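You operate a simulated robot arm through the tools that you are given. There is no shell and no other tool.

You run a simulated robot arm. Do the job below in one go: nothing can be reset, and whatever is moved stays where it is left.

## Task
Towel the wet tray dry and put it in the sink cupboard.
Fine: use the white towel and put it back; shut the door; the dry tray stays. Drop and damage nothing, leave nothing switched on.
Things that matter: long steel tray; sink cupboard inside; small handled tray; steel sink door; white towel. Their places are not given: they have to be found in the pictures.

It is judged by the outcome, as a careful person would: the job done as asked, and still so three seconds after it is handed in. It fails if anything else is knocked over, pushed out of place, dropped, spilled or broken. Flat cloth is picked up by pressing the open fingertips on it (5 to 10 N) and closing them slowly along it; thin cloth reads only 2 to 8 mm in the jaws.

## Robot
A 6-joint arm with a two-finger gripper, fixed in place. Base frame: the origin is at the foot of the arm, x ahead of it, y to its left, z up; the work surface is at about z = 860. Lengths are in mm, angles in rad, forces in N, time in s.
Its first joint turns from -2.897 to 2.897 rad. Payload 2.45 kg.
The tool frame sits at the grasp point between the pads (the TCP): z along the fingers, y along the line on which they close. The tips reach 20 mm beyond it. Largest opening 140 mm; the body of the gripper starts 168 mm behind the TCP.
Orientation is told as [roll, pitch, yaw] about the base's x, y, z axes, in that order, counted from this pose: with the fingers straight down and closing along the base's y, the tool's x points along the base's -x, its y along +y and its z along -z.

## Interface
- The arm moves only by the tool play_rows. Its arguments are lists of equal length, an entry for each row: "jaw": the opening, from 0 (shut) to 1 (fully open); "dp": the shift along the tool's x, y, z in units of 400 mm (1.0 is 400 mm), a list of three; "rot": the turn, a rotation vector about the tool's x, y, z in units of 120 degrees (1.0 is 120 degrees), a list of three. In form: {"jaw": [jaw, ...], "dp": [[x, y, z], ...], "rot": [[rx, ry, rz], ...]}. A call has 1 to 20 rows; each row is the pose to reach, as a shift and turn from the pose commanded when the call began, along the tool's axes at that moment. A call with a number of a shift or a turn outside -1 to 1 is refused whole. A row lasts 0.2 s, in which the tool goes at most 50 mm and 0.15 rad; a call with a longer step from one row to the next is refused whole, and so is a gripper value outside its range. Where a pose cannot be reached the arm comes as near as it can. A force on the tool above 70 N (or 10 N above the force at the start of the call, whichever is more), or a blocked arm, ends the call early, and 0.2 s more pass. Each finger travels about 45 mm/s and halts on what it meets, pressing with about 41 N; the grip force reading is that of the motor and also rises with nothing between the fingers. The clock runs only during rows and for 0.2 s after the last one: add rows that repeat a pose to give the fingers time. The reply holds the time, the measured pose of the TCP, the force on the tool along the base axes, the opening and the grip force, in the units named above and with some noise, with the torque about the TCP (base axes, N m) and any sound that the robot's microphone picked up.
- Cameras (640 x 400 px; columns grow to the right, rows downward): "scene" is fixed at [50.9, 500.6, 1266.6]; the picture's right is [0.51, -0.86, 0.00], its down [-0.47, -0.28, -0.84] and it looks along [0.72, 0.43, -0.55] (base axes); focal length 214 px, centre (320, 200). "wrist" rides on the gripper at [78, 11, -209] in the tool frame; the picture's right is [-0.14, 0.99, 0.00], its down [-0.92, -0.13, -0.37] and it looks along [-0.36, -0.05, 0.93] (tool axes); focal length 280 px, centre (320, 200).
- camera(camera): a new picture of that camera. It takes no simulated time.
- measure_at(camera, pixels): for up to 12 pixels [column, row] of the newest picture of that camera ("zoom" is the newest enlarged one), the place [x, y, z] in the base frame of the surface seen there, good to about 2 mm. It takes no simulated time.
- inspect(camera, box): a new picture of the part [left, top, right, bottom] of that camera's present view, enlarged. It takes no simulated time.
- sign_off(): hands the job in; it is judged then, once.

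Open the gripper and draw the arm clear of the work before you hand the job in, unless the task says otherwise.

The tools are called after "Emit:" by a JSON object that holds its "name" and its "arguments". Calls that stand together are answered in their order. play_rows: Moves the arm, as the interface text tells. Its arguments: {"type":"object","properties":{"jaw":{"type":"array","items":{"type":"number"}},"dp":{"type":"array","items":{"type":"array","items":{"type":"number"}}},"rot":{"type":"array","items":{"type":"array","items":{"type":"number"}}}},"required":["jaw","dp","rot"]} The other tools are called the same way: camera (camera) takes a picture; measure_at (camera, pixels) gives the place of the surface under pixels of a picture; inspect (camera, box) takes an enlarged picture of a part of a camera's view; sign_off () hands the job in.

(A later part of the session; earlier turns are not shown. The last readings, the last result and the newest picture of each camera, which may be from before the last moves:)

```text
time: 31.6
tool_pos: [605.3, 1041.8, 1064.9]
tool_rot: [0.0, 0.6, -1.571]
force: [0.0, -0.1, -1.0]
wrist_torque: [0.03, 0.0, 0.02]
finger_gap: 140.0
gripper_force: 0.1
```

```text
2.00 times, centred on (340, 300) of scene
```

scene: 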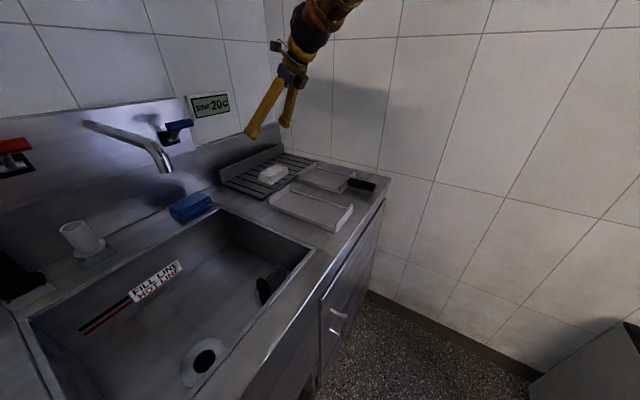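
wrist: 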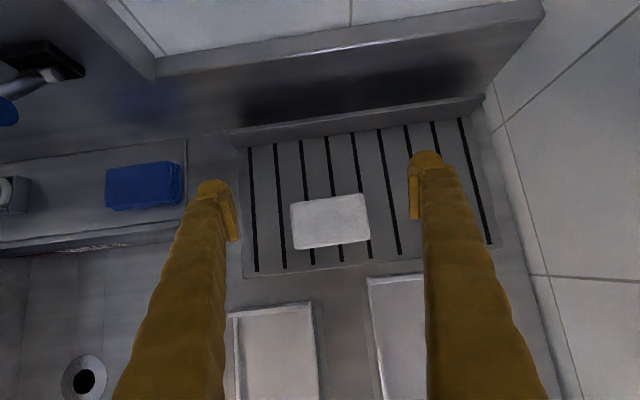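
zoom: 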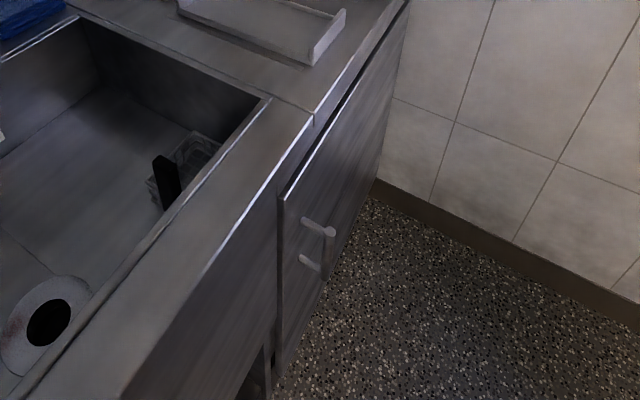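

The handle bar is vertical at x≈360, y≈607, z≈548–672, posts at z≈659 and 552; door front y≈650, left edge x≈311, top z≈775. I measure the right edge of the door and its bottom.

Emit:
{"name": "inspect", "arguments": {"camera": "scene", "box": [340, 180, 400, 300]}}

Emit:
{"name": "inspect", "arguments": {"camera": "scene", "box": [270, 320, 350, 400]}}

```text
3.33 times, centred on (370, 240) of scene
```

zoom: 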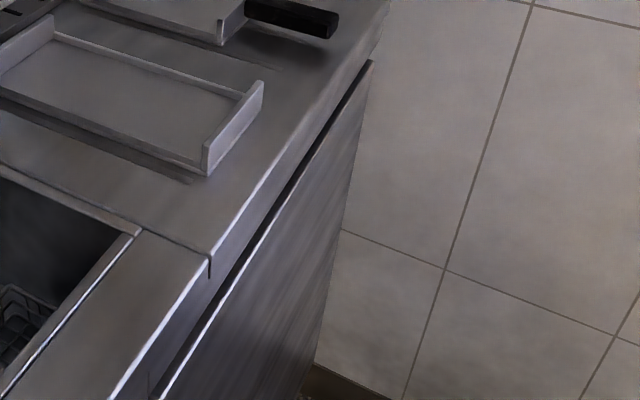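

```text
5.00 times, centred on (310, 360) of scene
```

zoom: 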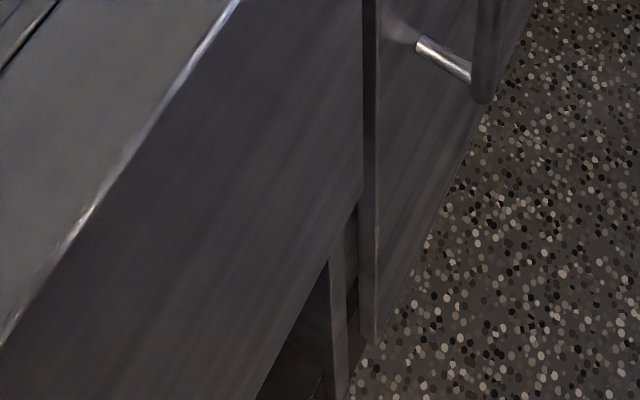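

Emit:
{"name": "measure_at", "arguments": {"camera": "zoom", "pixels": [[375, 335], [370, 343], [366, 200], [335, 255], [350, 320], [300, 360], [345, 380], [325, 300], [280, 330], [200, 200], [480, 80], [472, 20]]}}

Emit:
{"name": "measure_at", "arguments": {"camera": "scene", "pixels": [[384, 200], [383, 206], [380, 220], [376, 240], [372, 260], [369, 278], [365, 290], [335, 258], [345, 240], [360, 230], [390, 195], [350, 310]]}}

```text
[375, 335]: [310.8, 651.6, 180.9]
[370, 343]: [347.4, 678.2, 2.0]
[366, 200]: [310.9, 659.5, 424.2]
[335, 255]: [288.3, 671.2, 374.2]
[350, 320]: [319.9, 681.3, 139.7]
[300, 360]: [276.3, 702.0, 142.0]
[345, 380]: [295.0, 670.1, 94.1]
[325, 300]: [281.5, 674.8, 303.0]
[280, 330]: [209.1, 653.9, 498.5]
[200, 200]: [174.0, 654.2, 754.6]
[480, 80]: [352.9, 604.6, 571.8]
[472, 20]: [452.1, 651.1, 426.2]
```

```text
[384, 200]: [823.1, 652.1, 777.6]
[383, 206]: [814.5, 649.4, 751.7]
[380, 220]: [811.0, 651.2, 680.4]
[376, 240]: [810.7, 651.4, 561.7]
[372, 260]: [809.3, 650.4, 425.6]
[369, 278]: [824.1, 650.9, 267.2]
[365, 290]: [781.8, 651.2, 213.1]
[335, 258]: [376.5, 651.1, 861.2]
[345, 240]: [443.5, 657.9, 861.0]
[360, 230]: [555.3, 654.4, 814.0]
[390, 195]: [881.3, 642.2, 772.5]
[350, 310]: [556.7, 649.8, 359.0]
```

Door: x311–826, z≈165–777, hinged at the right (x≈826); free bar length between posts about z565–652. I bring the arm back first to about (450, 700, 1100), keeping the tilt.

Emit:
{"name": "play_rows", "arguments": {"jaw": [1, 1, 1, 1, 1, 1, 1, 1, 1, 1], "dp": [[-0.0724, -0.0431, -0.0614], [-0.1449, -0.0861, -0.1228], [-0.2173, -0.1292, -0.1842], [-0.2898, -0.1722, -0.2456], [-0.3622, -0.2153, -0.3069], [-0.4347, -0.2583, -0.3683], [-0.5071, -0.3014, -0.4297], [-0.5796, -0.3444, -0.4911], [-0.652, -0.3875, -0.5525], [-0.652, -0.3875, -0.5525]], "rot": [[0, 0, 0], [0, 0, 0], [0, 0, 0], [0, 0, 0], [0, 0, 0], [0, 0, 0], [0, 0, 0], [0, 0, 0], [0, 0, 0], [0, 0, 0]]}}

```text
time: 33.8
tool_pos: [454.1, 701.3, 1090.5]
tool_rot: [-0.009, 0.591, -1.579]
force: [0.3, -0.9, -0.4]
wrist_torque: [0.01, -0.03, 0.01]
finger_gap: 139.9
gripper_force: 0.0
```

Reached roughly (454, 701, 1090). Next I move in front of the counter to about (360, 540, 900) while tilting to 1.2 rad (fingers pointing nearly horizontally toward +y).

Emit:
{"name": "play_rows", "arguments": {"jaw": [1, 1, 1, 1, 1, 1, 1, 1, 1], "dp": [[-0.0771, -0.0281, 0.023], [-0.1542, -0.0563, 0.0459], [-0.2312, -0.0844, 0.0689], [-0.3083, -0.1125, 0.0919], [-0.3854, -0.1406, 0.1148], [-0.4625, -0.1688, 0.1378], [-0.5395, -0.1969, 0.1607], [-0.6166, -0.225, 0.1837], [-0.6166, -0.225, 0.1837]], "rot": [[0, 0.0358, 0], [0, 0.0716, 0], [0, 0.1074, 0], [0, 0.1433, 0], [0, 0.1791, 0], [0, 0.2149, 0], [0, 0.2507, 0], [0, 0.2865, 0], [0, 0.2865, 0]]}}

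Emit:
{"name": "camera", "arguments": {"camera": "scene"}}

Emit:
{"name": "camera", "arguments": {"camera": "wrist"}}

```text
time: 35.8
tool_pos: [400.3, 564.3, 908.5]
tool_rot: [-0.002, 1.201, -1.57]
force: [0.2, 0.5, 1.3]
wrist_torque: [-0.01, -0.05, 0.0]
finger_gap: 140.1
gripper_force: 0.1
out of reach, approached as far as the arm can: row 7, 8, 9
```

```text
taken
```

scene: 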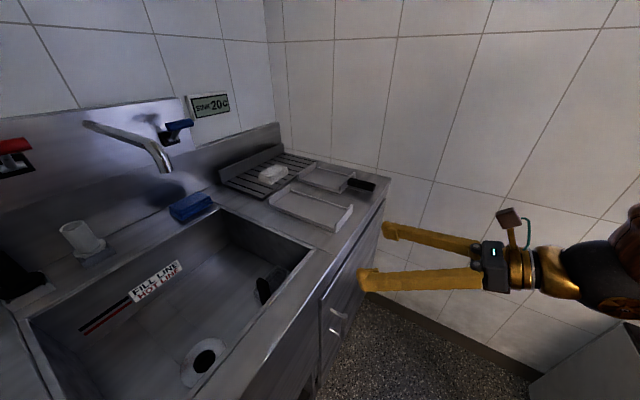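

```text
taken
```

wrist: 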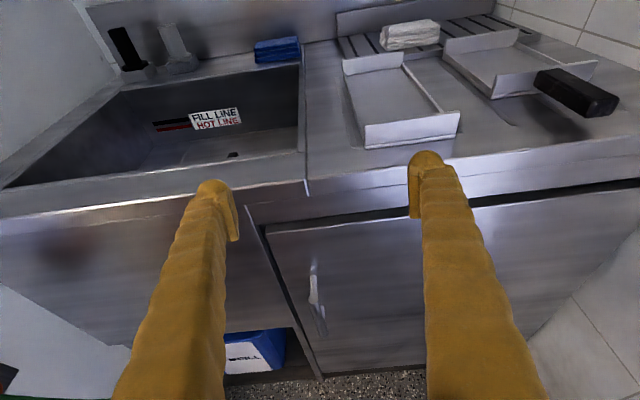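

Rows 7–9 were out of reach (too close to the arm's base); the arm stopped at (400, 564, 908). I reduce the tilt to 1.0 rad and shift to x≈430, z≈850, and see where the tool ends up.

Emit:
{"name": "play_rows", "arguments": {"jaw": [1, 1, 1, 1], "dp": [[-0.0328, 0.0583, 0.0306], [-0.0656, 0.1167, 0.0612], [-0.0984, 0.175, 0.0918], [-0.0984, 0.175, 0.0918]], "rot": [[0, -0.0318, 0], [0, -0.0637, 0], [0, -0.0955, 0], [0, -0.0955, 0]]}}

```text
time: 36.8
tool_pos: [471.3, 587.5, 857.9]
tool_rot: [0.001, 1.0, -1.57]
force: [0.8, 0.0, -0.2]
wrist_torque: [-0.02, 0.01, -0.01]
finger_gap: 139.9
gripper_force: 0.0
```

The commanded pose follows the reached one: now at (471, 587, 858) with tilt 1.0. I yaw the tool by +15° about vertical (so the wrist stays farther from the base) and go down to about (420, 550, 760).

Emit:
{"name": "play_rows", "arguments": {"jaw": [1, 1, 1, 1, 1], "dp": [[-0.0642, -0.0319, 0.0134], [-0.1283, -0.0638, 0.0268], [-0.1925, -0.0956, 0.0401], [-0.2567, -0.1275, 0.0535], [-0.2567, -0.1275, 0.0535]], "rot": [[0.0263, 0, -0.0169], [0.0526, 0, -0.0338], [0.0788, 0, -0.0506], [0.1051, 0, -0.0675], [0.1051, 0, -0.0675]]}}

Emit:
{"name": "camera", "arguments": {"camera": "wrist"}}

Emit:
{"name": "camera", "arguments": {"camera": "scene"}}

```text
time: 38.0
tool_pos: [418.0, 550.5, 760.2]
tool_rot: [0.002, 1.001, -1.308]
force: [-0.5, -0.9, 0.3]
wrist_torque: [0.02, 0.01, 0.03]
finger_gap: 140.2
gripper_force: 0.0
```

```text
taken
```

wrist: 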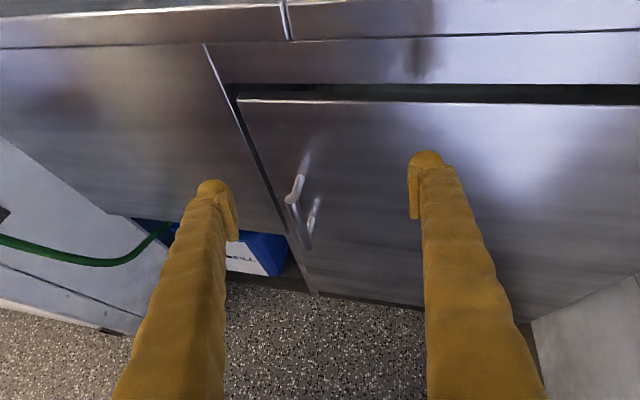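

```text
taken
```

scene: 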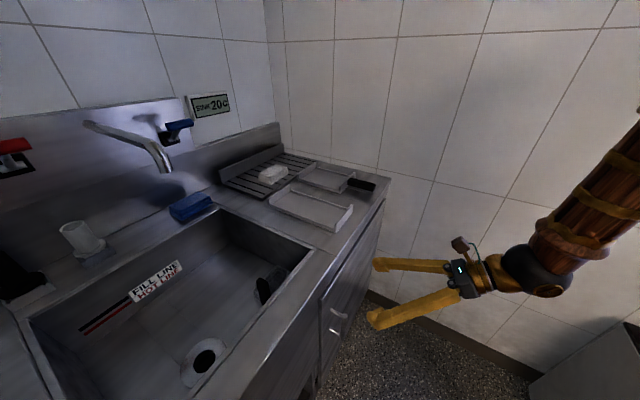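

The handle shows in the wrist view around (298,180)–(307,245). I measure it from here.

Emit:
{"name": "inspect", "arguments": {"camera": "wrist", "box": [240, 130, 380, 270]}}

```text
2.86 times, centred on (310, 200) of wrist
```

zoom: 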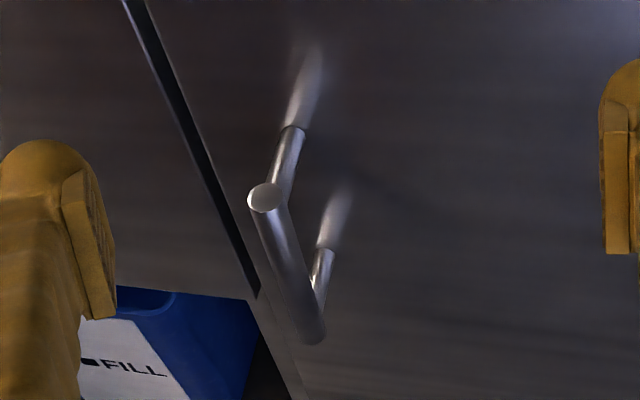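

Emit:
{"name": "measure_at", "arguments": {"camera": "zoom", "pixels": [[264, 198], [282, 240], [295, 275], [308, 320], [285, 165], [296, 130], [320, 275], [325, 250], [255, 205], [278, 205], [400, 200], [310, 335]]}}

```text
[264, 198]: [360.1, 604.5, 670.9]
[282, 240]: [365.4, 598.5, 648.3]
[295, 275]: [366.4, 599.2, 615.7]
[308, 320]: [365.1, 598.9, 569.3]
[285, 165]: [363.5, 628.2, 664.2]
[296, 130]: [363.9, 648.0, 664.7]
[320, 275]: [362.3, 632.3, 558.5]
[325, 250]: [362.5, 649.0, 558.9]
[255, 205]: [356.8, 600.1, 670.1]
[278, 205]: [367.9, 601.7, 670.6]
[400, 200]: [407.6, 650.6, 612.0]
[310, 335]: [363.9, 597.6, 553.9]
```

Bar centre is about (361, 605), z546–671. I move to a pre-grasp point 80 mm behind it along the tool axis, partly closing the jaws to 0.6.

Emit:
{"name": "play_rows", "arguments": {"jaw": [0.9, 0.75, 0.6, 0.6, 0.6], "dp": [[-0.0763, -0.0341, 0.0491], [-0.1527, -0.0683, 0.0983], [-0.229, -0.1024, 0.1474], [-0.229, -0.1024, 0.1474], [-0.229, -0.1024, 0.1474]], "rot": [[0, 0, 0], [0, 0, 0], [0, 0, 0], [0, 0, 0], [0, 0, 0]]}}

Emit:
{"name": "camera", "arguments": {"camera": "wrist"}}

```text
time: 39.2
tool_pos: [377.5, 540.5, 651.7]
tool_rot: [-0.001, 1.0, -1.309]
force: [0.4, 0.5, 0.3]
wrist_torque: [0.04, 0.0, -0.01]
finger_gap: 84.1
gripper_force: 0.1
```

```text
taken
```

wrist: 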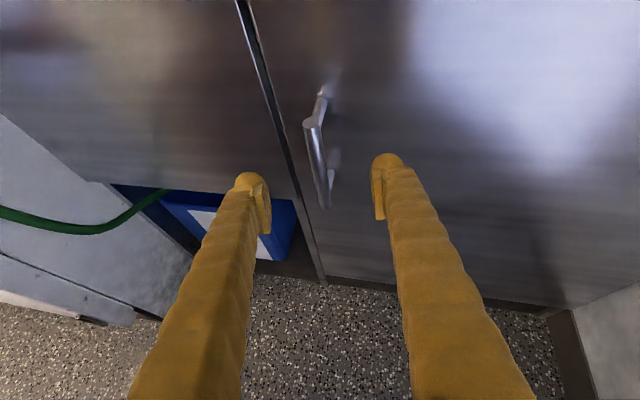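

The bar lies between the fingers. I advance 80 mm along the tool axis so the bar is between the pads.

Emit:
{"name": "play_rows", "arguments": {"jaw": [0.6, 0.6, 0.6, 0.6], "dp": [[0, 0, 0.0663], [0, 0, 0.1327], [-0.001, 0.001, 0.199], [-0.001, 0.001, 0.199]], "rot": [[0, 0, 0], [0, 0, 0], [0, 0, 0], [0, 0, 0]]}}

Emit:
{"name": "camera", "arguments": {"camera": "wrist"}}

Emit:
{"name": "inspect", "arguments": {"camera": "scene", "box": [290, 260, 450, 360]}}

```text
time: 40.2
tool_pos: [361.0, 604.1, 605.7]
tool_rot: [-0.001, 0.999, -1.31]
force: [-1.2, 0.6, -0.8]
wrist_torque: [0.06, -0.07, 0.03]
finger_gap: 84.0
gripper_force: 0.1
```

```text
taken
```

wrist: 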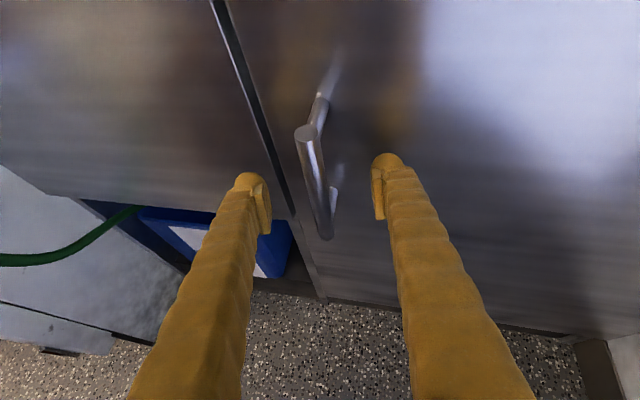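

```text
4.00 times, centred on (370, 310) of scene
```

zoom: 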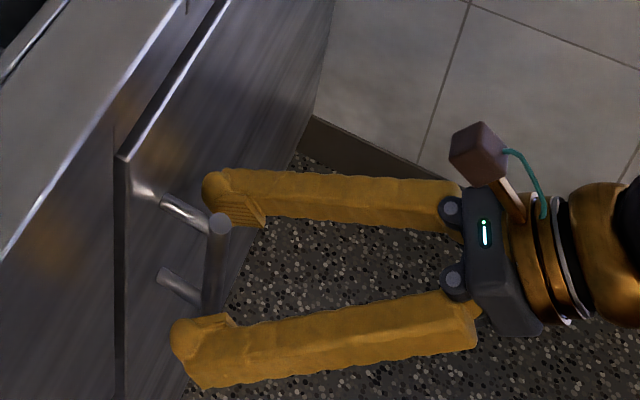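

The bar sits between the pads. I close the jaws on it.

Emit:
{"name": "play_rows", "arguments": {"jaw": [0.45, 0.3, 0.2, 0.12, 0.06, 0.06, 0.06], "dp": [[0, 0, 0], [0, 0, 0], [0, 0, 0], [0, 0, 0], [0, 0, 0], [0, 0, 0], [0, 0, 0]], "rot": [[0, 0, 0], [0, 0, 0], [0, 0, 0], [0, 0, 0], [0, 0, 0], [0, 0, 0], [0, 0, 0]]}}

Emit:
{"name": "inspect", "arguments": {"camera": "scene", "box": [290, 260, 450, 360]}}

```text
time: 41.8
tool_pos: [360.8, 601.9, 605.9]
tool_rot: [-0.001, 1.001, -1.309]
force: [-21.6, -3.3, 3.3]
wrist_torque: [-0.03, 0.29, 0.04]
finger_gap: 14.6
gripper_force: 40.7
```

```text
4.00 times, centred on (370, 310) of scene
```

zoom: 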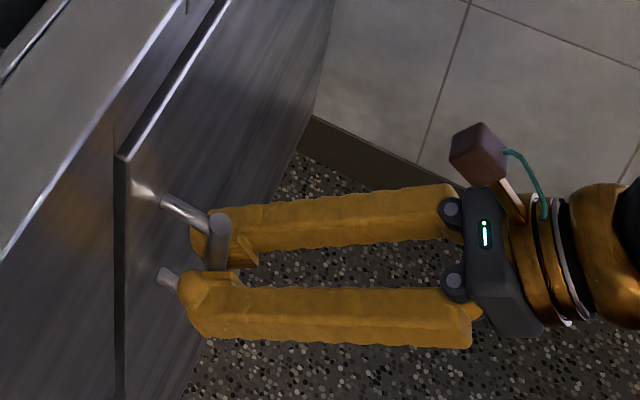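

Gripped the bar (gap 14.6 mm), with a 21 N sideways push showing the bar is ~2 mm to -x. I centre and pull the door open about 5° along its arc, watching the force.

Emit:
{"name": "play_rows", "arguments": {"jaw": [0.06, 0.06, 0.06, 0.06, 0.06, 0.06], "dp": [[0.0007, -0.0048, 0.0011], [-0.013, -0.008, -0.02], [-0.0268, -0.011, -0.0417], [-0.04, -0.013, -0.063], [-0.0545, -0.0149, -0.0848], [-0.0545, -0.0149, -0.0848]], "rot": [[0, 0, 0], [0, 0, 0], [0, 0, 0], [0, 0, 0], [0, 0, 0], [0, 0, 0]]}}

Emit:
{"name": "inspect", "arguments": {"camera": "scene", "box": [290, 200, 450, 360]}}

```text
time: 43.2
tool_pos: [366.4, 563.5, 606.3]
tool_rot: [0.001, 1.0, -1.31]
force: [8.7, 1.5, 4.1]
wrist_torque: [-0.08, -0.12, -0.06]
finger_gap: 14.9
gripper_force: 40.4
```

```text
2.50 times, centred on (370, 280) of scene
```

zoom: 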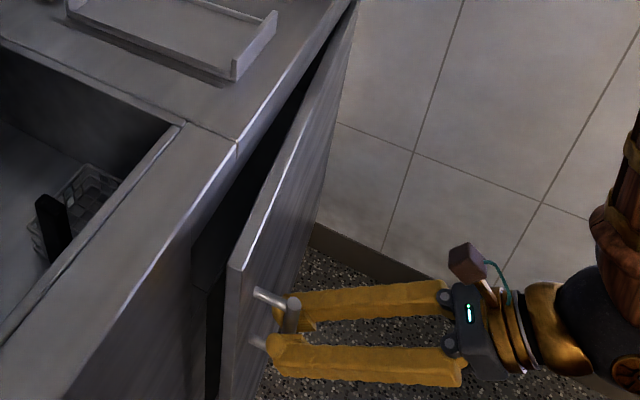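

The door swings easily; the reading fits a hinge near (826, 669). I continue along that arc to about 35°.

Emit:
{"name": "play_rows", "arguments": {"jaw": [0.06, 0.06, 0.06, 0.06, 0.06, 0.06, 0.06], "dp": [[-0.0557, 0.0026, -0.0868], [-0.1111, 0.0122, -0.173], [-0.1656, 0.0309, -0.258], [-0.2192, 0.0584, -0.3414], [-0.2712, 0.0942, -0.4224], [-0.3213, 0.1381, -0.5005], [-0.3213, 0.1381, -0.5005]], "rot": [[0, 0, 0], [0, 0, 0], [0, 0, 0], [0, 0, 0], [0, 0, 0], [0, 0, 0], [0, 0, 0]]}}

Emit:
{"name": "camera", "arguments": {"camera": "scene"}}

Emit:
{"name": "camera", "arguments": {"camera": "wrist"}}

```text
time: 44.2
tool_pos: [426.0, 409.1, 604.9]
tool_rot: [-0.009, 0.999, -1.315]
force: [-2.8, -0.5, 5.3]
wrist_torque: [0.14, 0.03, 0.0]
finger_gap: 14.7
gripper_force: 41.3
stopped in row 5: the force on the tool passed its limit at 74 N (the readings are from after the stop); the commanded pose is now the measured one
```

```text
taken
```

scene: 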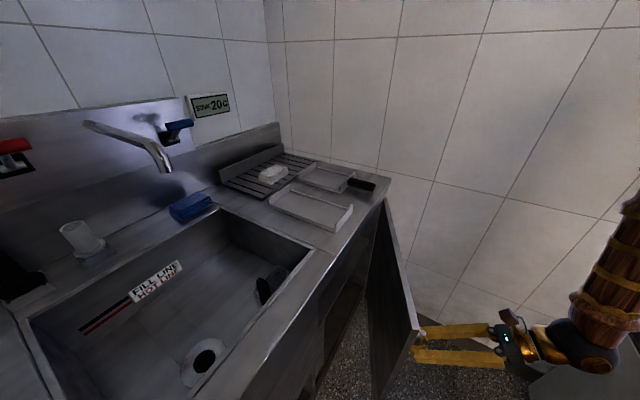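

```text
taken
```

wrist: 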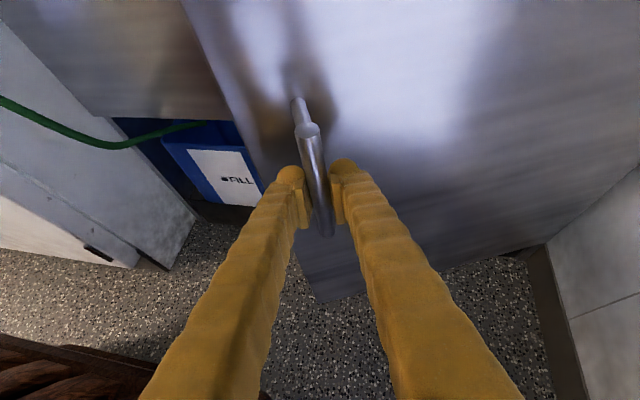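

The fast pull tripped the force limit (74 N) at about 25° open; now the load is small. I measure the door's face and hinge edge to refine the arc before continuing slower.

Emit:
{"name": "inspect", "arguments": {"camera": "scene", "box": [300, 180, 460, 400]}}

Emit:
{"name": "measure_at", "arguments": {"camera": "scene", "pixels": [[388, 203], [392, 220], [400, 260], [410, 310], [416, 328], [380, 230], [385, 280], [390, 330], [375, 260], [380, 350], [350, 300], [340, 350]]}}

```text
1.82 times, centred on (380, 290) of scene
```

zoom: 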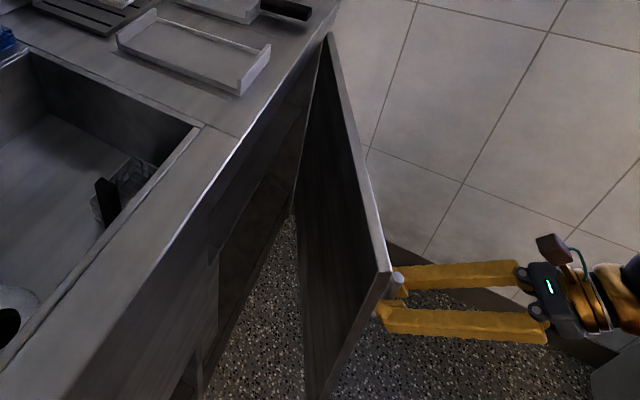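

```text
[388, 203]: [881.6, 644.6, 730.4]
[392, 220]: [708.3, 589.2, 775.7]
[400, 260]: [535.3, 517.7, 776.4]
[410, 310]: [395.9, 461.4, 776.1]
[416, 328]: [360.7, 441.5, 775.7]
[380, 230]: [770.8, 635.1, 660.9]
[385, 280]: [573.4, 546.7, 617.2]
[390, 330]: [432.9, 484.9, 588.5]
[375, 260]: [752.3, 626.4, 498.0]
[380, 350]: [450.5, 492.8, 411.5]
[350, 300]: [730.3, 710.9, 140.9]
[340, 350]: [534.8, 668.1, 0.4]
```

Fit gives a hinge near (848, 663), radius ≈492, door now 24° open. I continue slower (3° per row) along this corrected arc.

Emit:
{"name": "play_rows", "arguments": {"jaw": [0.06, 0.06, 0.06, 0.06, 0.06, 0.06], "dp": [[-0.0325, 0.0212, -0.0505], [-0.065, 0.044, -0.1012], [-0.0968, 0.0702, -0.1507], [-0.1278, 0.0991, -0.199], [-0.158, 0.1312, -0.246], [-0.158, 0.1312, -0.246]], "rot": [[0, 0, 0], [0, 0, 0], [0, 0, 0], [0, 0, 0], [0, 0, 0], [0, 0, 0]]}}

```text
time: 45.3
tool_pos: [484.7, 329.3, 604.6]
tool_rot: [-0.021, 1.001, -1.317]
force: [-5.6, -5.4, 6.0]
wrist_torque: [0.11, -0.01, 0.14]
finger_gap: 15.0
gripper_force: 40.7
stopped in row 5: the force on the tool passed its limit at 76 N (the readings are from after the stop); the commanded pose is now the measured one
```

The arc is right (radius matches), but the pull tripped at 76 N again; now door is at ~36°. I continue in half-size, slower steps to see whether it is speed-related.

Emit:
{"name": "play_rows", "arguments": {"jaw": [0.06, 0.06, 0.06, 0.06, 0.06, 0.06, 0.06, 0.06], "dp": [[-0.0072, 0.0077, -0.0112], [-0.0145, 0.0155, -0.0225], [-0.0245, 0.0263, -0.038], [-0.0344, 0.0371, -0.0536], [-0.0442, 0.0486, -0.0688], [-0.054, 0.0602, -0.0841], [-0.054, 0.0602, -0.0841], [-0.054, 0.0602, -0.0841]], "rot": [[0, 0, 0], [0, 0, 0], [0, 0, 0], [0, 0, 0], [0, 0, 0], [0, 0, 0], [0, 0, 0], [0, 0, 0]]}}

Emit:
{"name": "camera", "arguments": {"camera": "scene"}}

Emit:
{"name": "inspect", "arguments": {"camera": "scene", "box": [380, 260, 540, 400]}}

```text
time: 47.1
tool_pos: [522.9, 297.4, 603.9]
tool_rot: [-0.011, 0.999, -1.314]
force: [-5.9, -7.8, -7.5]
wrist_torque: [-0.2, 0.05, -0.05]
finger_gap: 12.3
gripper_force: 38.9
```

```text
taken
```

scene: 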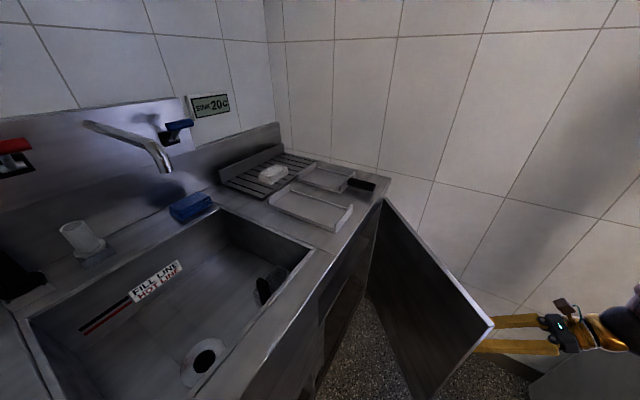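

```text
2.86 times, centred on (460, 330) of scene
```

zoom: 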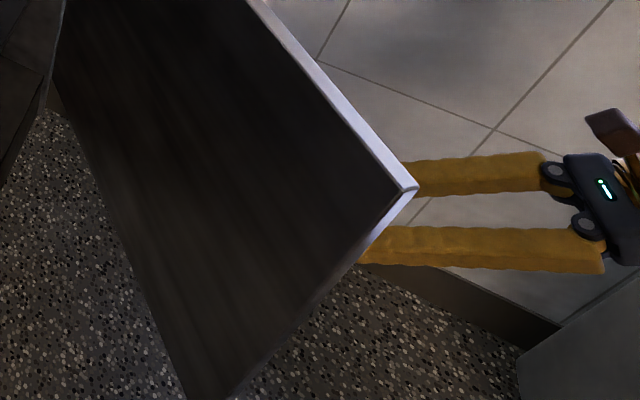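

The gap fell to 12.3 mm, so the bar may be shifting in the pads. I check with the wrist camera.

Emit:
{"name": "camera", "arguments": {"camera": "wrist"}}

Emit:
{"name": "inspect", "arguments": {"camera": "wrist", "box": [230, 80, 410, 260]}}

```text
taken
```

wrist: 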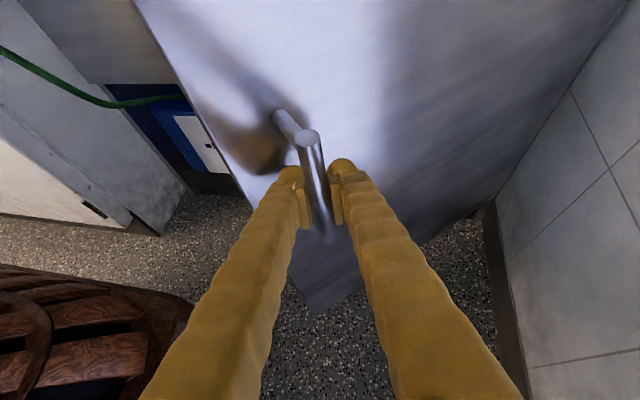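

```text
2.22 times, centred on (320, 170) of wrist
```

zoom: 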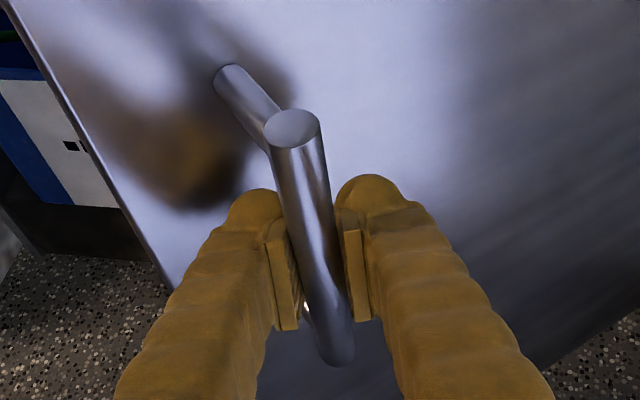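

The bar is still well between the pads. Slow steps work, so I continue to about 53° open in 1° rows.

Emit:
{"name": "play_rows", "arguments": {"jaw": [0.06, 0.06, 0.06, 0.06, 0.06, 0.06, 0.06, 0.06, 0.06, 0.06, 0.06, 0.06, 0.06, 0.06], "dp": [[-0.0081, 0.0091, -0.0126], [-0.0163, 0.0182, -0.0253], [-0.0255, 0.0309, -0.0397], [-0.0348, 0.0436, -0.0542], [-0.0438, 0.0569, -0.0683], [-0.0529, 0.0702, -0.0824], [-0.0617, 0.084, -0.0961], [-0.0705, 0.0979, -0.1098], [-0.079, 0.1122, -0.123], [-0.0876, 0.1266, -0.1363], [-0.0958, 0.1416, -0.1492], [-0.1041, 0.1566, -0.1621], [-0.1041, 0.1566, -0.1621], [-0.1041, 0.1566, -0.1621]], "rot": [[0, 0, 0], [0, 0, 0], [0, 0, 0], [0, 0, 0], [0, 0, 0], [0, 0, 0], [0, 0, 0], [0, 0, 0], [0, 0, 0], [0, 0, 0], [0, 0, 0], [0, 0, 0], [0, 0, 0], [0, 0, 0]]}}

Emit:
{"name": "camera", "arguments": {"camera": "wrist"}}

```text
time: 47.8
tool_pos: [534.9, 285.6, 604.9]
tool_rot: [-0.01, 1.0, -1.314]
force: [5.0, 6.6, -8.2]
wrist_torque: [0.11, -0.12, 0.02]
finger_gap: 11.6
gripper_force: 38.7
stopped in row 3: the force on the tool passed its limit at 74 N (the readings are from after the stop); the commanded pose is now the measured one
```

```text
taken
```

wrist: 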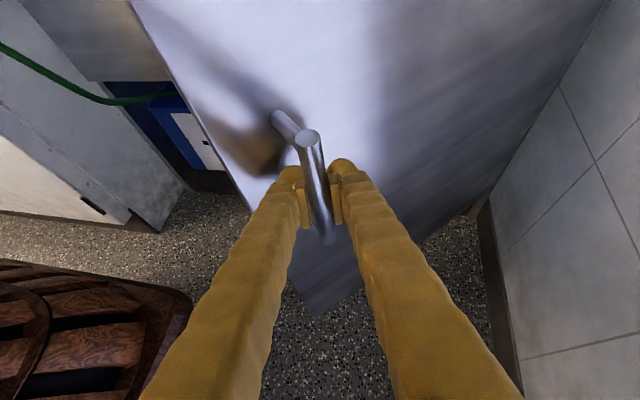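

The load spiked again and the gap shows 11.6 mm. I measure the bar's true position and the door face to compare with the TCP.

Emit:
{"name": "measure_at", "arguments": {"camera": "wrist", "pixels": [[308, 137], [314, 165], [320, 200], [325, 235], [287, 118], [420, 200], [250, 130], [300, 270], [315, 300], [230, 40], [330, 240], [345, 190]]}}

Emit:
{"name": "inspect", "arguments": {"camera": "wrist", "box": [270, 110, 370, 250]}}

```text
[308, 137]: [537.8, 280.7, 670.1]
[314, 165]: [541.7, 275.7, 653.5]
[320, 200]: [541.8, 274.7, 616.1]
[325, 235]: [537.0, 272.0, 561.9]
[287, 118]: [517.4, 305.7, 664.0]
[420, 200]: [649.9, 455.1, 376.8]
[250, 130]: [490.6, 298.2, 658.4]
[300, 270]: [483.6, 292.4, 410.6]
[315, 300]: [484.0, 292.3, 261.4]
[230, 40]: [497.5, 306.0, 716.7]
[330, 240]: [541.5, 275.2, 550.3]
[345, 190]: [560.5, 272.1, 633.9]
```

```text
2.86 times, centred on (320, 180) of wrist
```

zoom: 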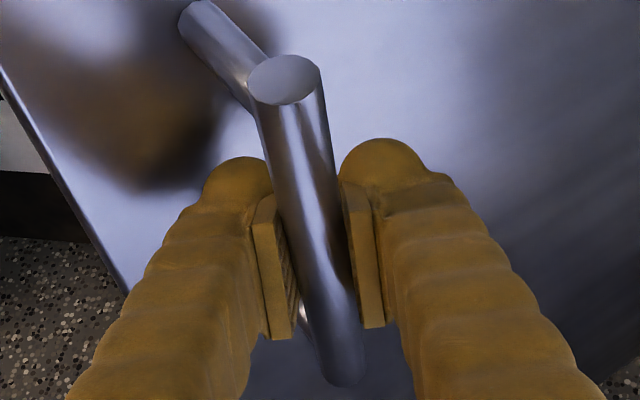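

The bar is still centred within ~5 mm, but the pull keeps spiking. Rather than force it, I will release the handle and push the half-open door from its inner face. First I open the jaws a little and back out along the tool axis.

Emit:
{"name": "play_rows", "arguments": {"jaw": [0.15, 0.25, 0.3, 0.3, 0.3, 0.3, 0.3, 0.3], "dp": [[0, 0, 0], [0, 0, 0], [0, 0, 0], [0, 0, -0.05], [0, 0, -0.12], [0, 0, -0.2], [0, 0, -0.28], [0, 0, -0.28]], "rot": [[0, 0, 0], [0, 0, 0], [0, 0, 0], [0, 0, 0], [0, 0, 0], [0, 0, 0], [0, 0, 0], [0, 0, 0]]}}

Emit:
{"name": "camera", "arguments": {"camera": "wrist"}}

Emit:
{"name": "camera", "arguments": {"camera": "scene"}}

```text
time: 49.6
tool_pos: [562.0, 196.0, 665.8]
tool_rot: [-0.01, 1.0, -1.313]
force: [0.4, 0.6, -0.1]
wrist_torque: [0.04, 0.02, -0.02]
finger_gap: 42.2
gripper_force: 0.0
```

```text
taken
```

wrist: 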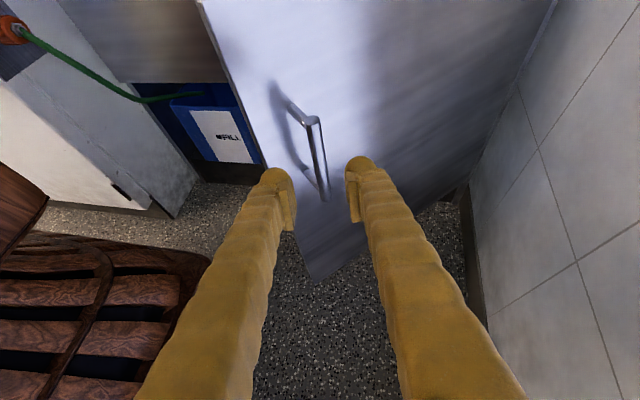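

```text
taken
```

scene: 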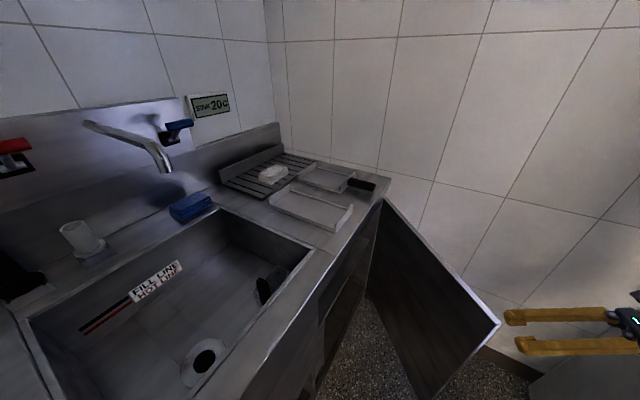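

Free of the handle, and the door stays put. I measure the door's present position and look at the cupboard interior.

Emit:
{"name": "measure_at", "arguments": {"camera": "scene", "pixels": [[497, 323], [450, 270], [420, 237], [400, 260], [430, 310], [380, 250], [430, 380], [350, 290], [345, 320], [335, 350], [325, 370], [360, 270]]}}

Emit:
{"name": "inspect", "arguments": {"camera": "scene", "box": [280, 220, 400, 400]}}

```text
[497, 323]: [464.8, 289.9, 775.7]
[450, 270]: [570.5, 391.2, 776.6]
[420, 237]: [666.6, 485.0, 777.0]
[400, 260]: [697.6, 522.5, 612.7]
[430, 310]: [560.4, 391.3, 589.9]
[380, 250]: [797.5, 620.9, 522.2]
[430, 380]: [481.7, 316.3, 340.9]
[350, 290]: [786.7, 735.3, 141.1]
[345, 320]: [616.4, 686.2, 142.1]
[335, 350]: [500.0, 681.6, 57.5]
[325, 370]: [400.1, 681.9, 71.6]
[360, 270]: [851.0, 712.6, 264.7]
```

```text
2.22 times, centred on (340, 310) of scene
```

zoom: 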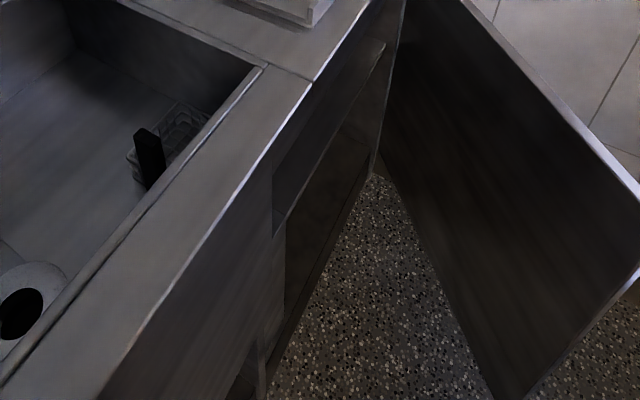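

A shelf edge is visible inside, running from scene (320,326) to (369,240). I measure the shelf and opening edges.

Emit:
{"name": "measure_at", "arguments": {"camera": "zoom", "pixels": [[383, 48], [330, 145], [280, 228], [350, 100], [320, 140], [300, 190], [360, 60], [390, 30], [345, 170], [300, 270], [365, 190], [290, 165]]}}

Emit:
{"name": "inspect", "arguments": {"camera": "scene", "box": [320, 200, 390, 300]}}

```text
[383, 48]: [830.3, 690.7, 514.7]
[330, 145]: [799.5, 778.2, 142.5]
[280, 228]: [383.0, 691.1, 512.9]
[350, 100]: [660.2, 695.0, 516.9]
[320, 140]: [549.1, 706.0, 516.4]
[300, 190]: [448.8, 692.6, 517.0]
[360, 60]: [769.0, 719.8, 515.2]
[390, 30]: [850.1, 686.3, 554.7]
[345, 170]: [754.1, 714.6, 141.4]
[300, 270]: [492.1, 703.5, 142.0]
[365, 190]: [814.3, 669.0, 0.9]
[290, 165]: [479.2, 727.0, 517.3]
```

```text
4.00 times, centred on (355, 250) of scene
```

zoom: 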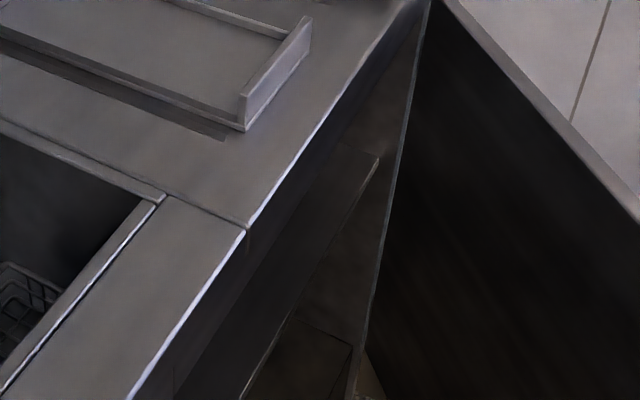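

There is a shelf at z≈517 (front edge y≈691, x≈383–835), with the cupboard floor at z≈141. The door stands at 44° with its free top corner at (465,290,776). I raise the arm, turning the tool to point down.

Emit:
{"name": "play_rows", "arguments": {"jaw": [0.2, 0.1, 0, 0, 0, 0, 0, 0, 0], "dp": [[0.0836, -0.0033, -0.0351], [0.1671, -0.0066, -0.0701], [0.2507, -0.0099, -0.1052], [0.3342, -0.0132, -0.1403], [0.4178, -0.0165, -0.1754], [0.5013, -0.0198, -0.2104], [0.5849, -0.0231, -0.2455], [0.5849, -0.0231, -0.2455], [0.5849, -0.0231, -0.2455]], "rot": [[0, -0.0682, 0], [0, -0.1364, 0], [0, -0.2046, 0], [0, -0.2729, 0], [0, -0.3411, 0], [0, -0.4093, 0], [0, -0.4775, 0], [0, -0.4775, 0], [0, -0.4775, 0]]}}

```text
time: 51.6
tool_pos: [541.0, 235.5, 915.3]
tool_rot: [-0.006, -0.003, -1.305]
force: [0.2, 0.5, -0.3]
wrist_torque: [-0.02, -0.03, -0.02]
finger_gap: 0.0
gripper_force: 29.1
```

Tool points down with closed fingers at (541, 235, 915). I move over the door's inner side to (466, 361) and lower to z≈700, beside the inner face.

Emit:
{"name": "play_rows", "arguments": {"jaw": [0, 0, 0, 0, 0, 0, 0, 0, 0, 0, 0], "dp": [[0.088, -0.0247, 0], [0.176, -0.0494, 0], [0.264, -0.0741, 0], [0.352, -0.0988, 0], [0.352, -0.0988, 0.09], [0.352, -0.0988, 0.18], [0.352, -0.0988, 0.27], [0.352, -0.0988, 0.36], [0.352, -0.0988, 0.45], [0.352, -0.0988, 0.5375], [0.352, -0.0988, 0.5375]], "rot": [[0, 0, 0], [0, 0, 0], [0, 0, 0], [0, 0, 0], [0, 0, 0], [0, 0, 0], [0, 0, 0], [0, 0, 0], [0, 0, 0], [0, 0, 0], [0, 0, 0]]}}

Emit:
{"name": "camera", "arguments": {"camera": "scene"}}

Emit:
{"name": "camera", "arguments": {"camera": "wrist"}}

```text
time: 54.0
tool_pos: [467.4, 359.2, 701.1]
tool_rot: [-0.005, 0.002, -1.305]
force: [-0.7, -0.9, 0.9]
wrist_torque: [0.03, 0.02, 0.02]
finger_gap: 0.0
gripper_force: 29.7
```

```text
taken
```

scene: 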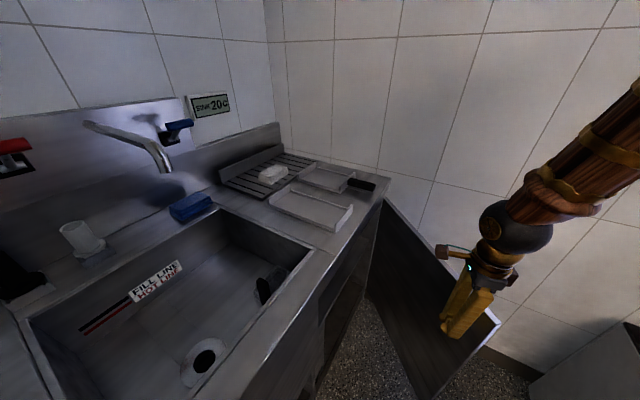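

```text
taken
```

wrist: 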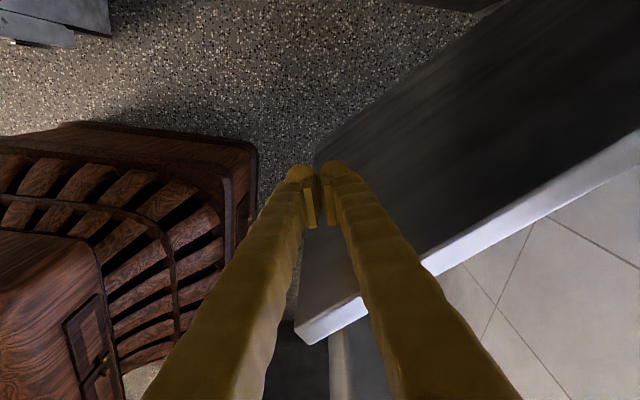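

Fingers hang beside the inner face near its free edge. I push the door further open along an arc about the hinge, a part of the way first.

Emit:
{"name": "play_rows", "arguments": {"jaw": [0, 0, 0, 0, 0, 0, 0, 0], "dp": [[-0.0465, 0.0213, 0], [-0.0936, 0.0453, 0], [-0.1399, 0.0716, 0], [-0.1851, 0.0997, 0], [-0.2285, 0.1299, 0], [-0.2711, 0.1618, 0], [-0.312, 0.1958, 0], [-0.312, 0.1958, 0]], "rot": [[0, 0, 0], [0, 0, 0], [0, 0, 0], [0, 0, 0], [0, 0, 0], [0, 0, 0], [0, 0, 0], [0, 0, 0]]}}

Emit:
{"name": "camera", "arguments": {"camera": "scene"}}

```text
time: 55.8
tool_pos: [574.0, 259.6, 699.3]
tool_rot: [-0.006, -0.002, -1.306]
force: [0.2, 0.4, 0.0]
wrist_torque: [-0.01, -0.01, -0.03]
finger_gap: 0.1
gripper_force: 29.2
```

```text
taken
```

scene: 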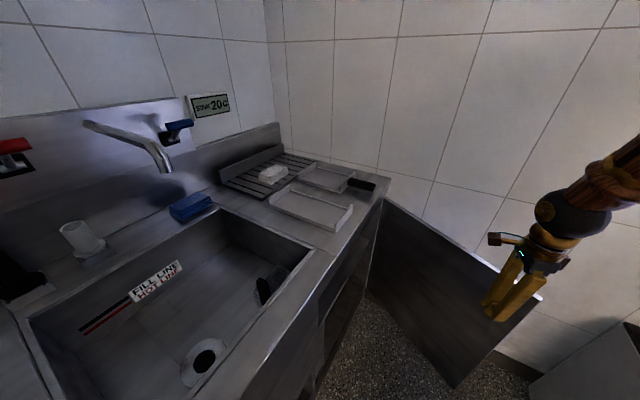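

The door moves freely. I continue the push to roughly 77° open.

Emit:
{"name": "play_rows", "arguments": {"jaw": [0, 0, 0, 0, 0, 0, 0, 0, 0], "dp": [[-0.0413, 0.0393, 0], [-0.0791, 0.0767, 0], [-0.1153, 0.1156, 0], [-0.1498, 0.1559, 0], [-0.1825, 0.1978, 0], [-0.2133, 0.241, 0], [-0.2421, 0.2858, 0], [-0.2586, 0.3132, 0], [-0.2586, 0.3132, 0]], "rot": [[0, 0, 0], [0, 0, 0], [0, 0, 0], [0, 0, 0], [0, 0, 0], [0, 0, 0], [0, 0, 0], [0, 0, 0], [0, 0, 0]]}}

Emit:
{"name": "camera", "arguments": {"camera": "scene"}}

```text
time: 57.8
tool_pos: [721.6, 194.2, 699.8]
tool_rot: [-0.005, -0.002, -1.305]
force: [0.7, -0.9, 0.0]
wrist_torque: [-0.01, -0.04, -0.03]
finger_gap: 0.0
gripper_force: 29.5
```

```text
taken
```

scene: 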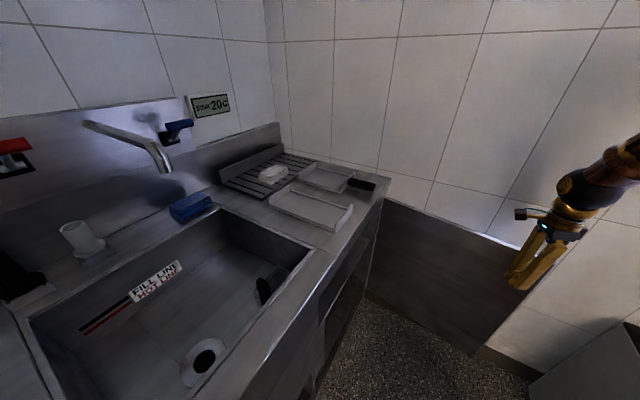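

The door is now wide open (~77°). I back the fingers off the door and turn the tool toward the cupboard opening to look inside with the wrist camera.

Emit:
{"name": "play_rows", "arguments": {"jaw": [0, 0, 0, 0, 0, 0, 0, 0, 0, 0, 0, 0, 0, 0], "dp": [[0.0262, -0.0965, 0], [0.0524, -0.193, 0], [0.0786, -0.2895, 0], [0.1048, -0.386, 0], [0.1548, -0.3729, -0.0056], [0.2048, -0.3598, -0.0111], [0.2547, -0.3467, -0.0167], [0.3047, -0.3336, -0.0222], [0.3547, -0.3204, -0.0278], [0.4047, -0.3073, -0.0333], [0.4547, -0.2942, -0.0389], [0.5046, -0.2811, -0.0444], [0.5546, -0.268, -0.05], [0.5546, -0.268, -0.05]], "rot": [[0, 0, 0], [0, 0, 0], [0, 0, 0], [0, 0, 0], [-0.0085, 0.0633, 0.0124], [-0.0169, 0.1265, 0.0248], [-0.0254, 0.1898, 0.0371], [-0.0339, 0.2531, 0.0495], [-0.0423, 0.3163, 0.0619], [-0.0508, 0.3796, 0.0743], [-0.0593, 0.4429, 0.0866], [-0.0677, 0.5061, 0.099], [-0.0762, 0.5694, 0.1114], [-0.0762, 0.5694, 0.1114]]}}

Emit:
{"name": "camera", "arguments": {"camera": "wrist"}}

Emit:
{"name": "camera", "arguments": {"camera": "scene"}}

```text
time: 60.8
tool_pos: [559.1, 380.2, 720.0]
tool_rot: [-0.015, 1.201, -1.586]
force: [0.1, -0.6, -0.1]
wrist_torque: [-0.04, 0.02, 0.01]
finger_gap: 0.0
gripper_force: 29.7
```

```text
taken
```

wrist: 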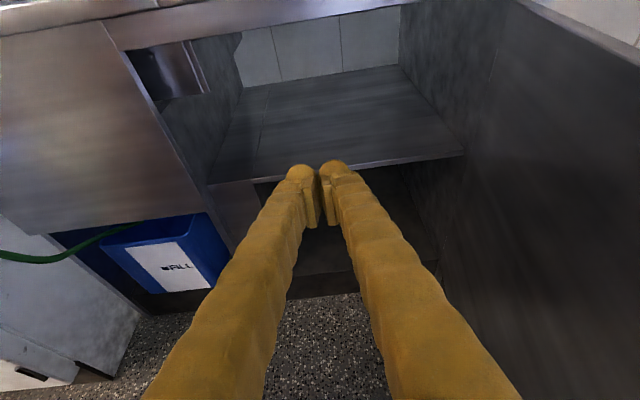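

```text
taken
```

scene: 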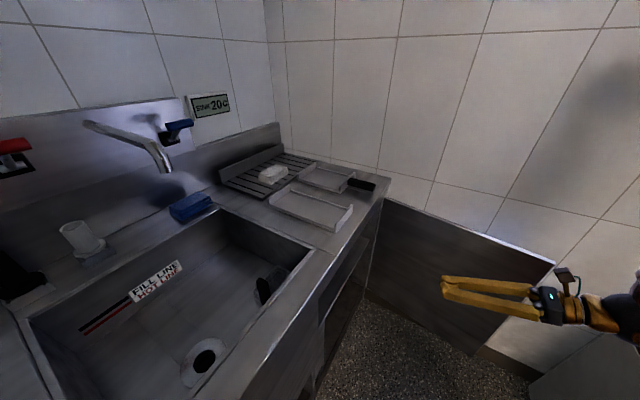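

The wrist view shows the shelf inside (about (210–460, 65–185)), empty, with the sink basin at upper left. I measure its extents, side walls and the top of the opening.

Emit:
{"name": "inspect", "arguments": {"camera": "wrist", "box": [100, 0, 500, 250]}}

Emit:
{"name": "measure_at", "arguments": {"camera": "wrist", "pixels": [[215, 182], [455, 155], [265, 90], [390, 70], [400, 66], [440, 130], [330, 120], [240, 60], [170, 80], [200, 120], [250, 170], [330, 60]]}}

Emit:
{"name": "measure_at", "arguments": {"camera": "wrist", "pixels": [[130, 50], [200, 35], [300, 18], [390, 5], [400, 30], [180, 95], [205, 85], [250, 120], [330, 200], [420, 210], [480, 100], [350, 30]]}}

```text
1.60 times, centred on (300, 125) of wrist
```

zoom: 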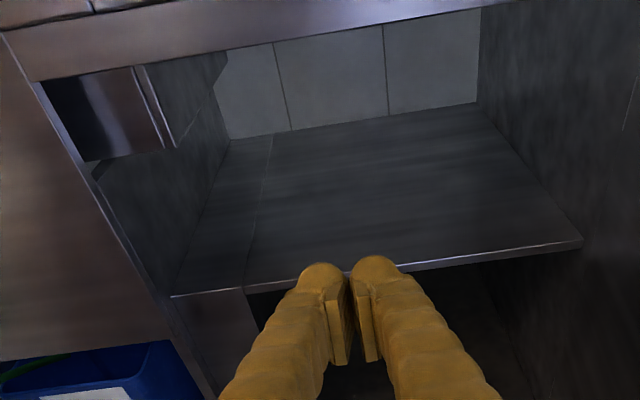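

```text
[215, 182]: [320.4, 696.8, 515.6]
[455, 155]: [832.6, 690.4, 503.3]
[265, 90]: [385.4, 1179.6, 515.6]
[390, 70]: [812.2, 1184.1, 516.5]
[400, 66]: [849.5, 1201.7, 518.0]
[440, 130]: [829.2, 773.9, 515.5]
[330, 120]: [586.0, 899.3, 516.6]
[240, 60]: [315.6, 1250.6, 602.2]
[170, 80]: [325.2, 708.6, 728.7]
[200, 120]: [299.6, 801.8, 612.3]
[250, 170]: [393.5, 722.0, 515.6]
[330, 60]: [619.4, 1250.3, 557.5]
```

```text
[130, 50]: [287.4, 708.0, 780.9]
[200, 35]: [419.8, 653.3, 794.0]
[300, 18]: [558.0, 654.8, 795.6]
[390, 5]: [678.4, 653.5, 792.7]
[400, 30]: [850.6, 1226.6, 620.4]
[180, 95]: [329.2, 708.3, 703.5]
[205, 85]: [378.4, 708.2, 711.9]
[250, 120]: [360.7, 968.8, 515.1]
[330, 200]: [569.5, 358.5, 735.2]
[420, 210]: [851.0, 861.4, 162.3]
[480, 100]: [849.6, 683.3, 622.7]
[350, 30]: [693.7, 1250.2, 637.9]
```

The shelf is free: z≈516, x320–830, y691–1200; the opening's top is at z≈780. Now I re-measure the small tray's handle before grasping it.

Emit:
{"name": "inspect", "arguments": {"camera": "scene", "box": [290, 150, 400, 220]}}

```text
5.71 times, centred on (345, 185) of scene
```

zoom: 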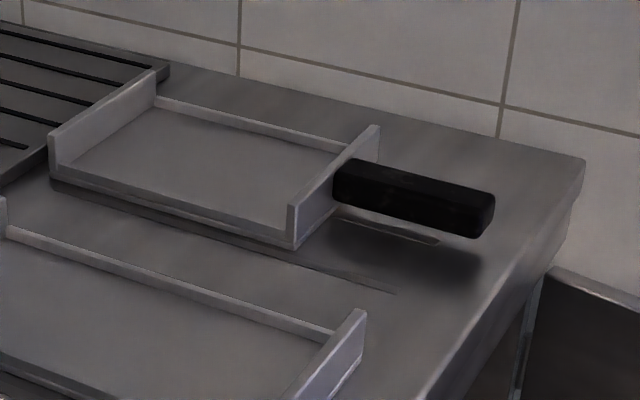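

Emit:
{"name": "measure_at", "arguments": {"camera": "zoom", "pixels": [[340, 175], [345, 190], [472, 205], [475, 228], [490, 195], [365, 160], [420, 185], [400, 205], [292, 210], [375, 130], [52, 140], [150, 75]]}}

Emit:
{"name": "measure_at", "arguments": {"camera": "zoom", "pixels": [[420, 240], [380, 215], [440, 240], [485, 225], [355, 200], [430, 195], [450, 190], [415, 172], [300, 245], [320, 230], [478, 235], [484, 205]]}}

```text
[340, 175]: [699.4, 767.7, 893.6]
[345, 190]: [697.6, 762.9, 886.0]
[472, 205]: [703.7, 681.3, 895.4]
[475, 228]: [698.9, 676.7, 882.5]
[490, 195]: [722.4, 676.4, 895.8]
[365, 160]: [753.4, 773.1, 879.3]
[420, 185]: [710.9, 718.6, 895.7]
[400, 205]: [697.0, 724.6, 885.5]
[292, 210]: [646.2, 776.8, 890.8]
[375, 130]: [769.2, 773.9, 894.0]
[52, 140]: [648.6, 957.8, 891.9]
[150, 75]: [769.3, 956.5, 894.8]
```

```text
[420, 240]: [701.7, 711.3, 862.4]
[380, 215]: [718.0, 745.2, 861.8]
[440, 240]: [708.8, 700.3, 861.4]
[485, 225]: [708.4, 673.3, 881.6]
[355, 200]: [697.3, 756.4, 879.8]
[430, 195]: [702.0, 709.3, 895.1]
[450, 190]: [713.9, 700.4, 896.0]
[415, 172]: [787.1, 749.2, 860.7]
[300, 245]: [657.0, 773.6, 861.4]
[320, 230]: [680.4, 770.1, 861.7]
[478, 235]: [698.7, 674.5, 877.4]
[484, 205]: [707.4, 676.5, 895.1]
```

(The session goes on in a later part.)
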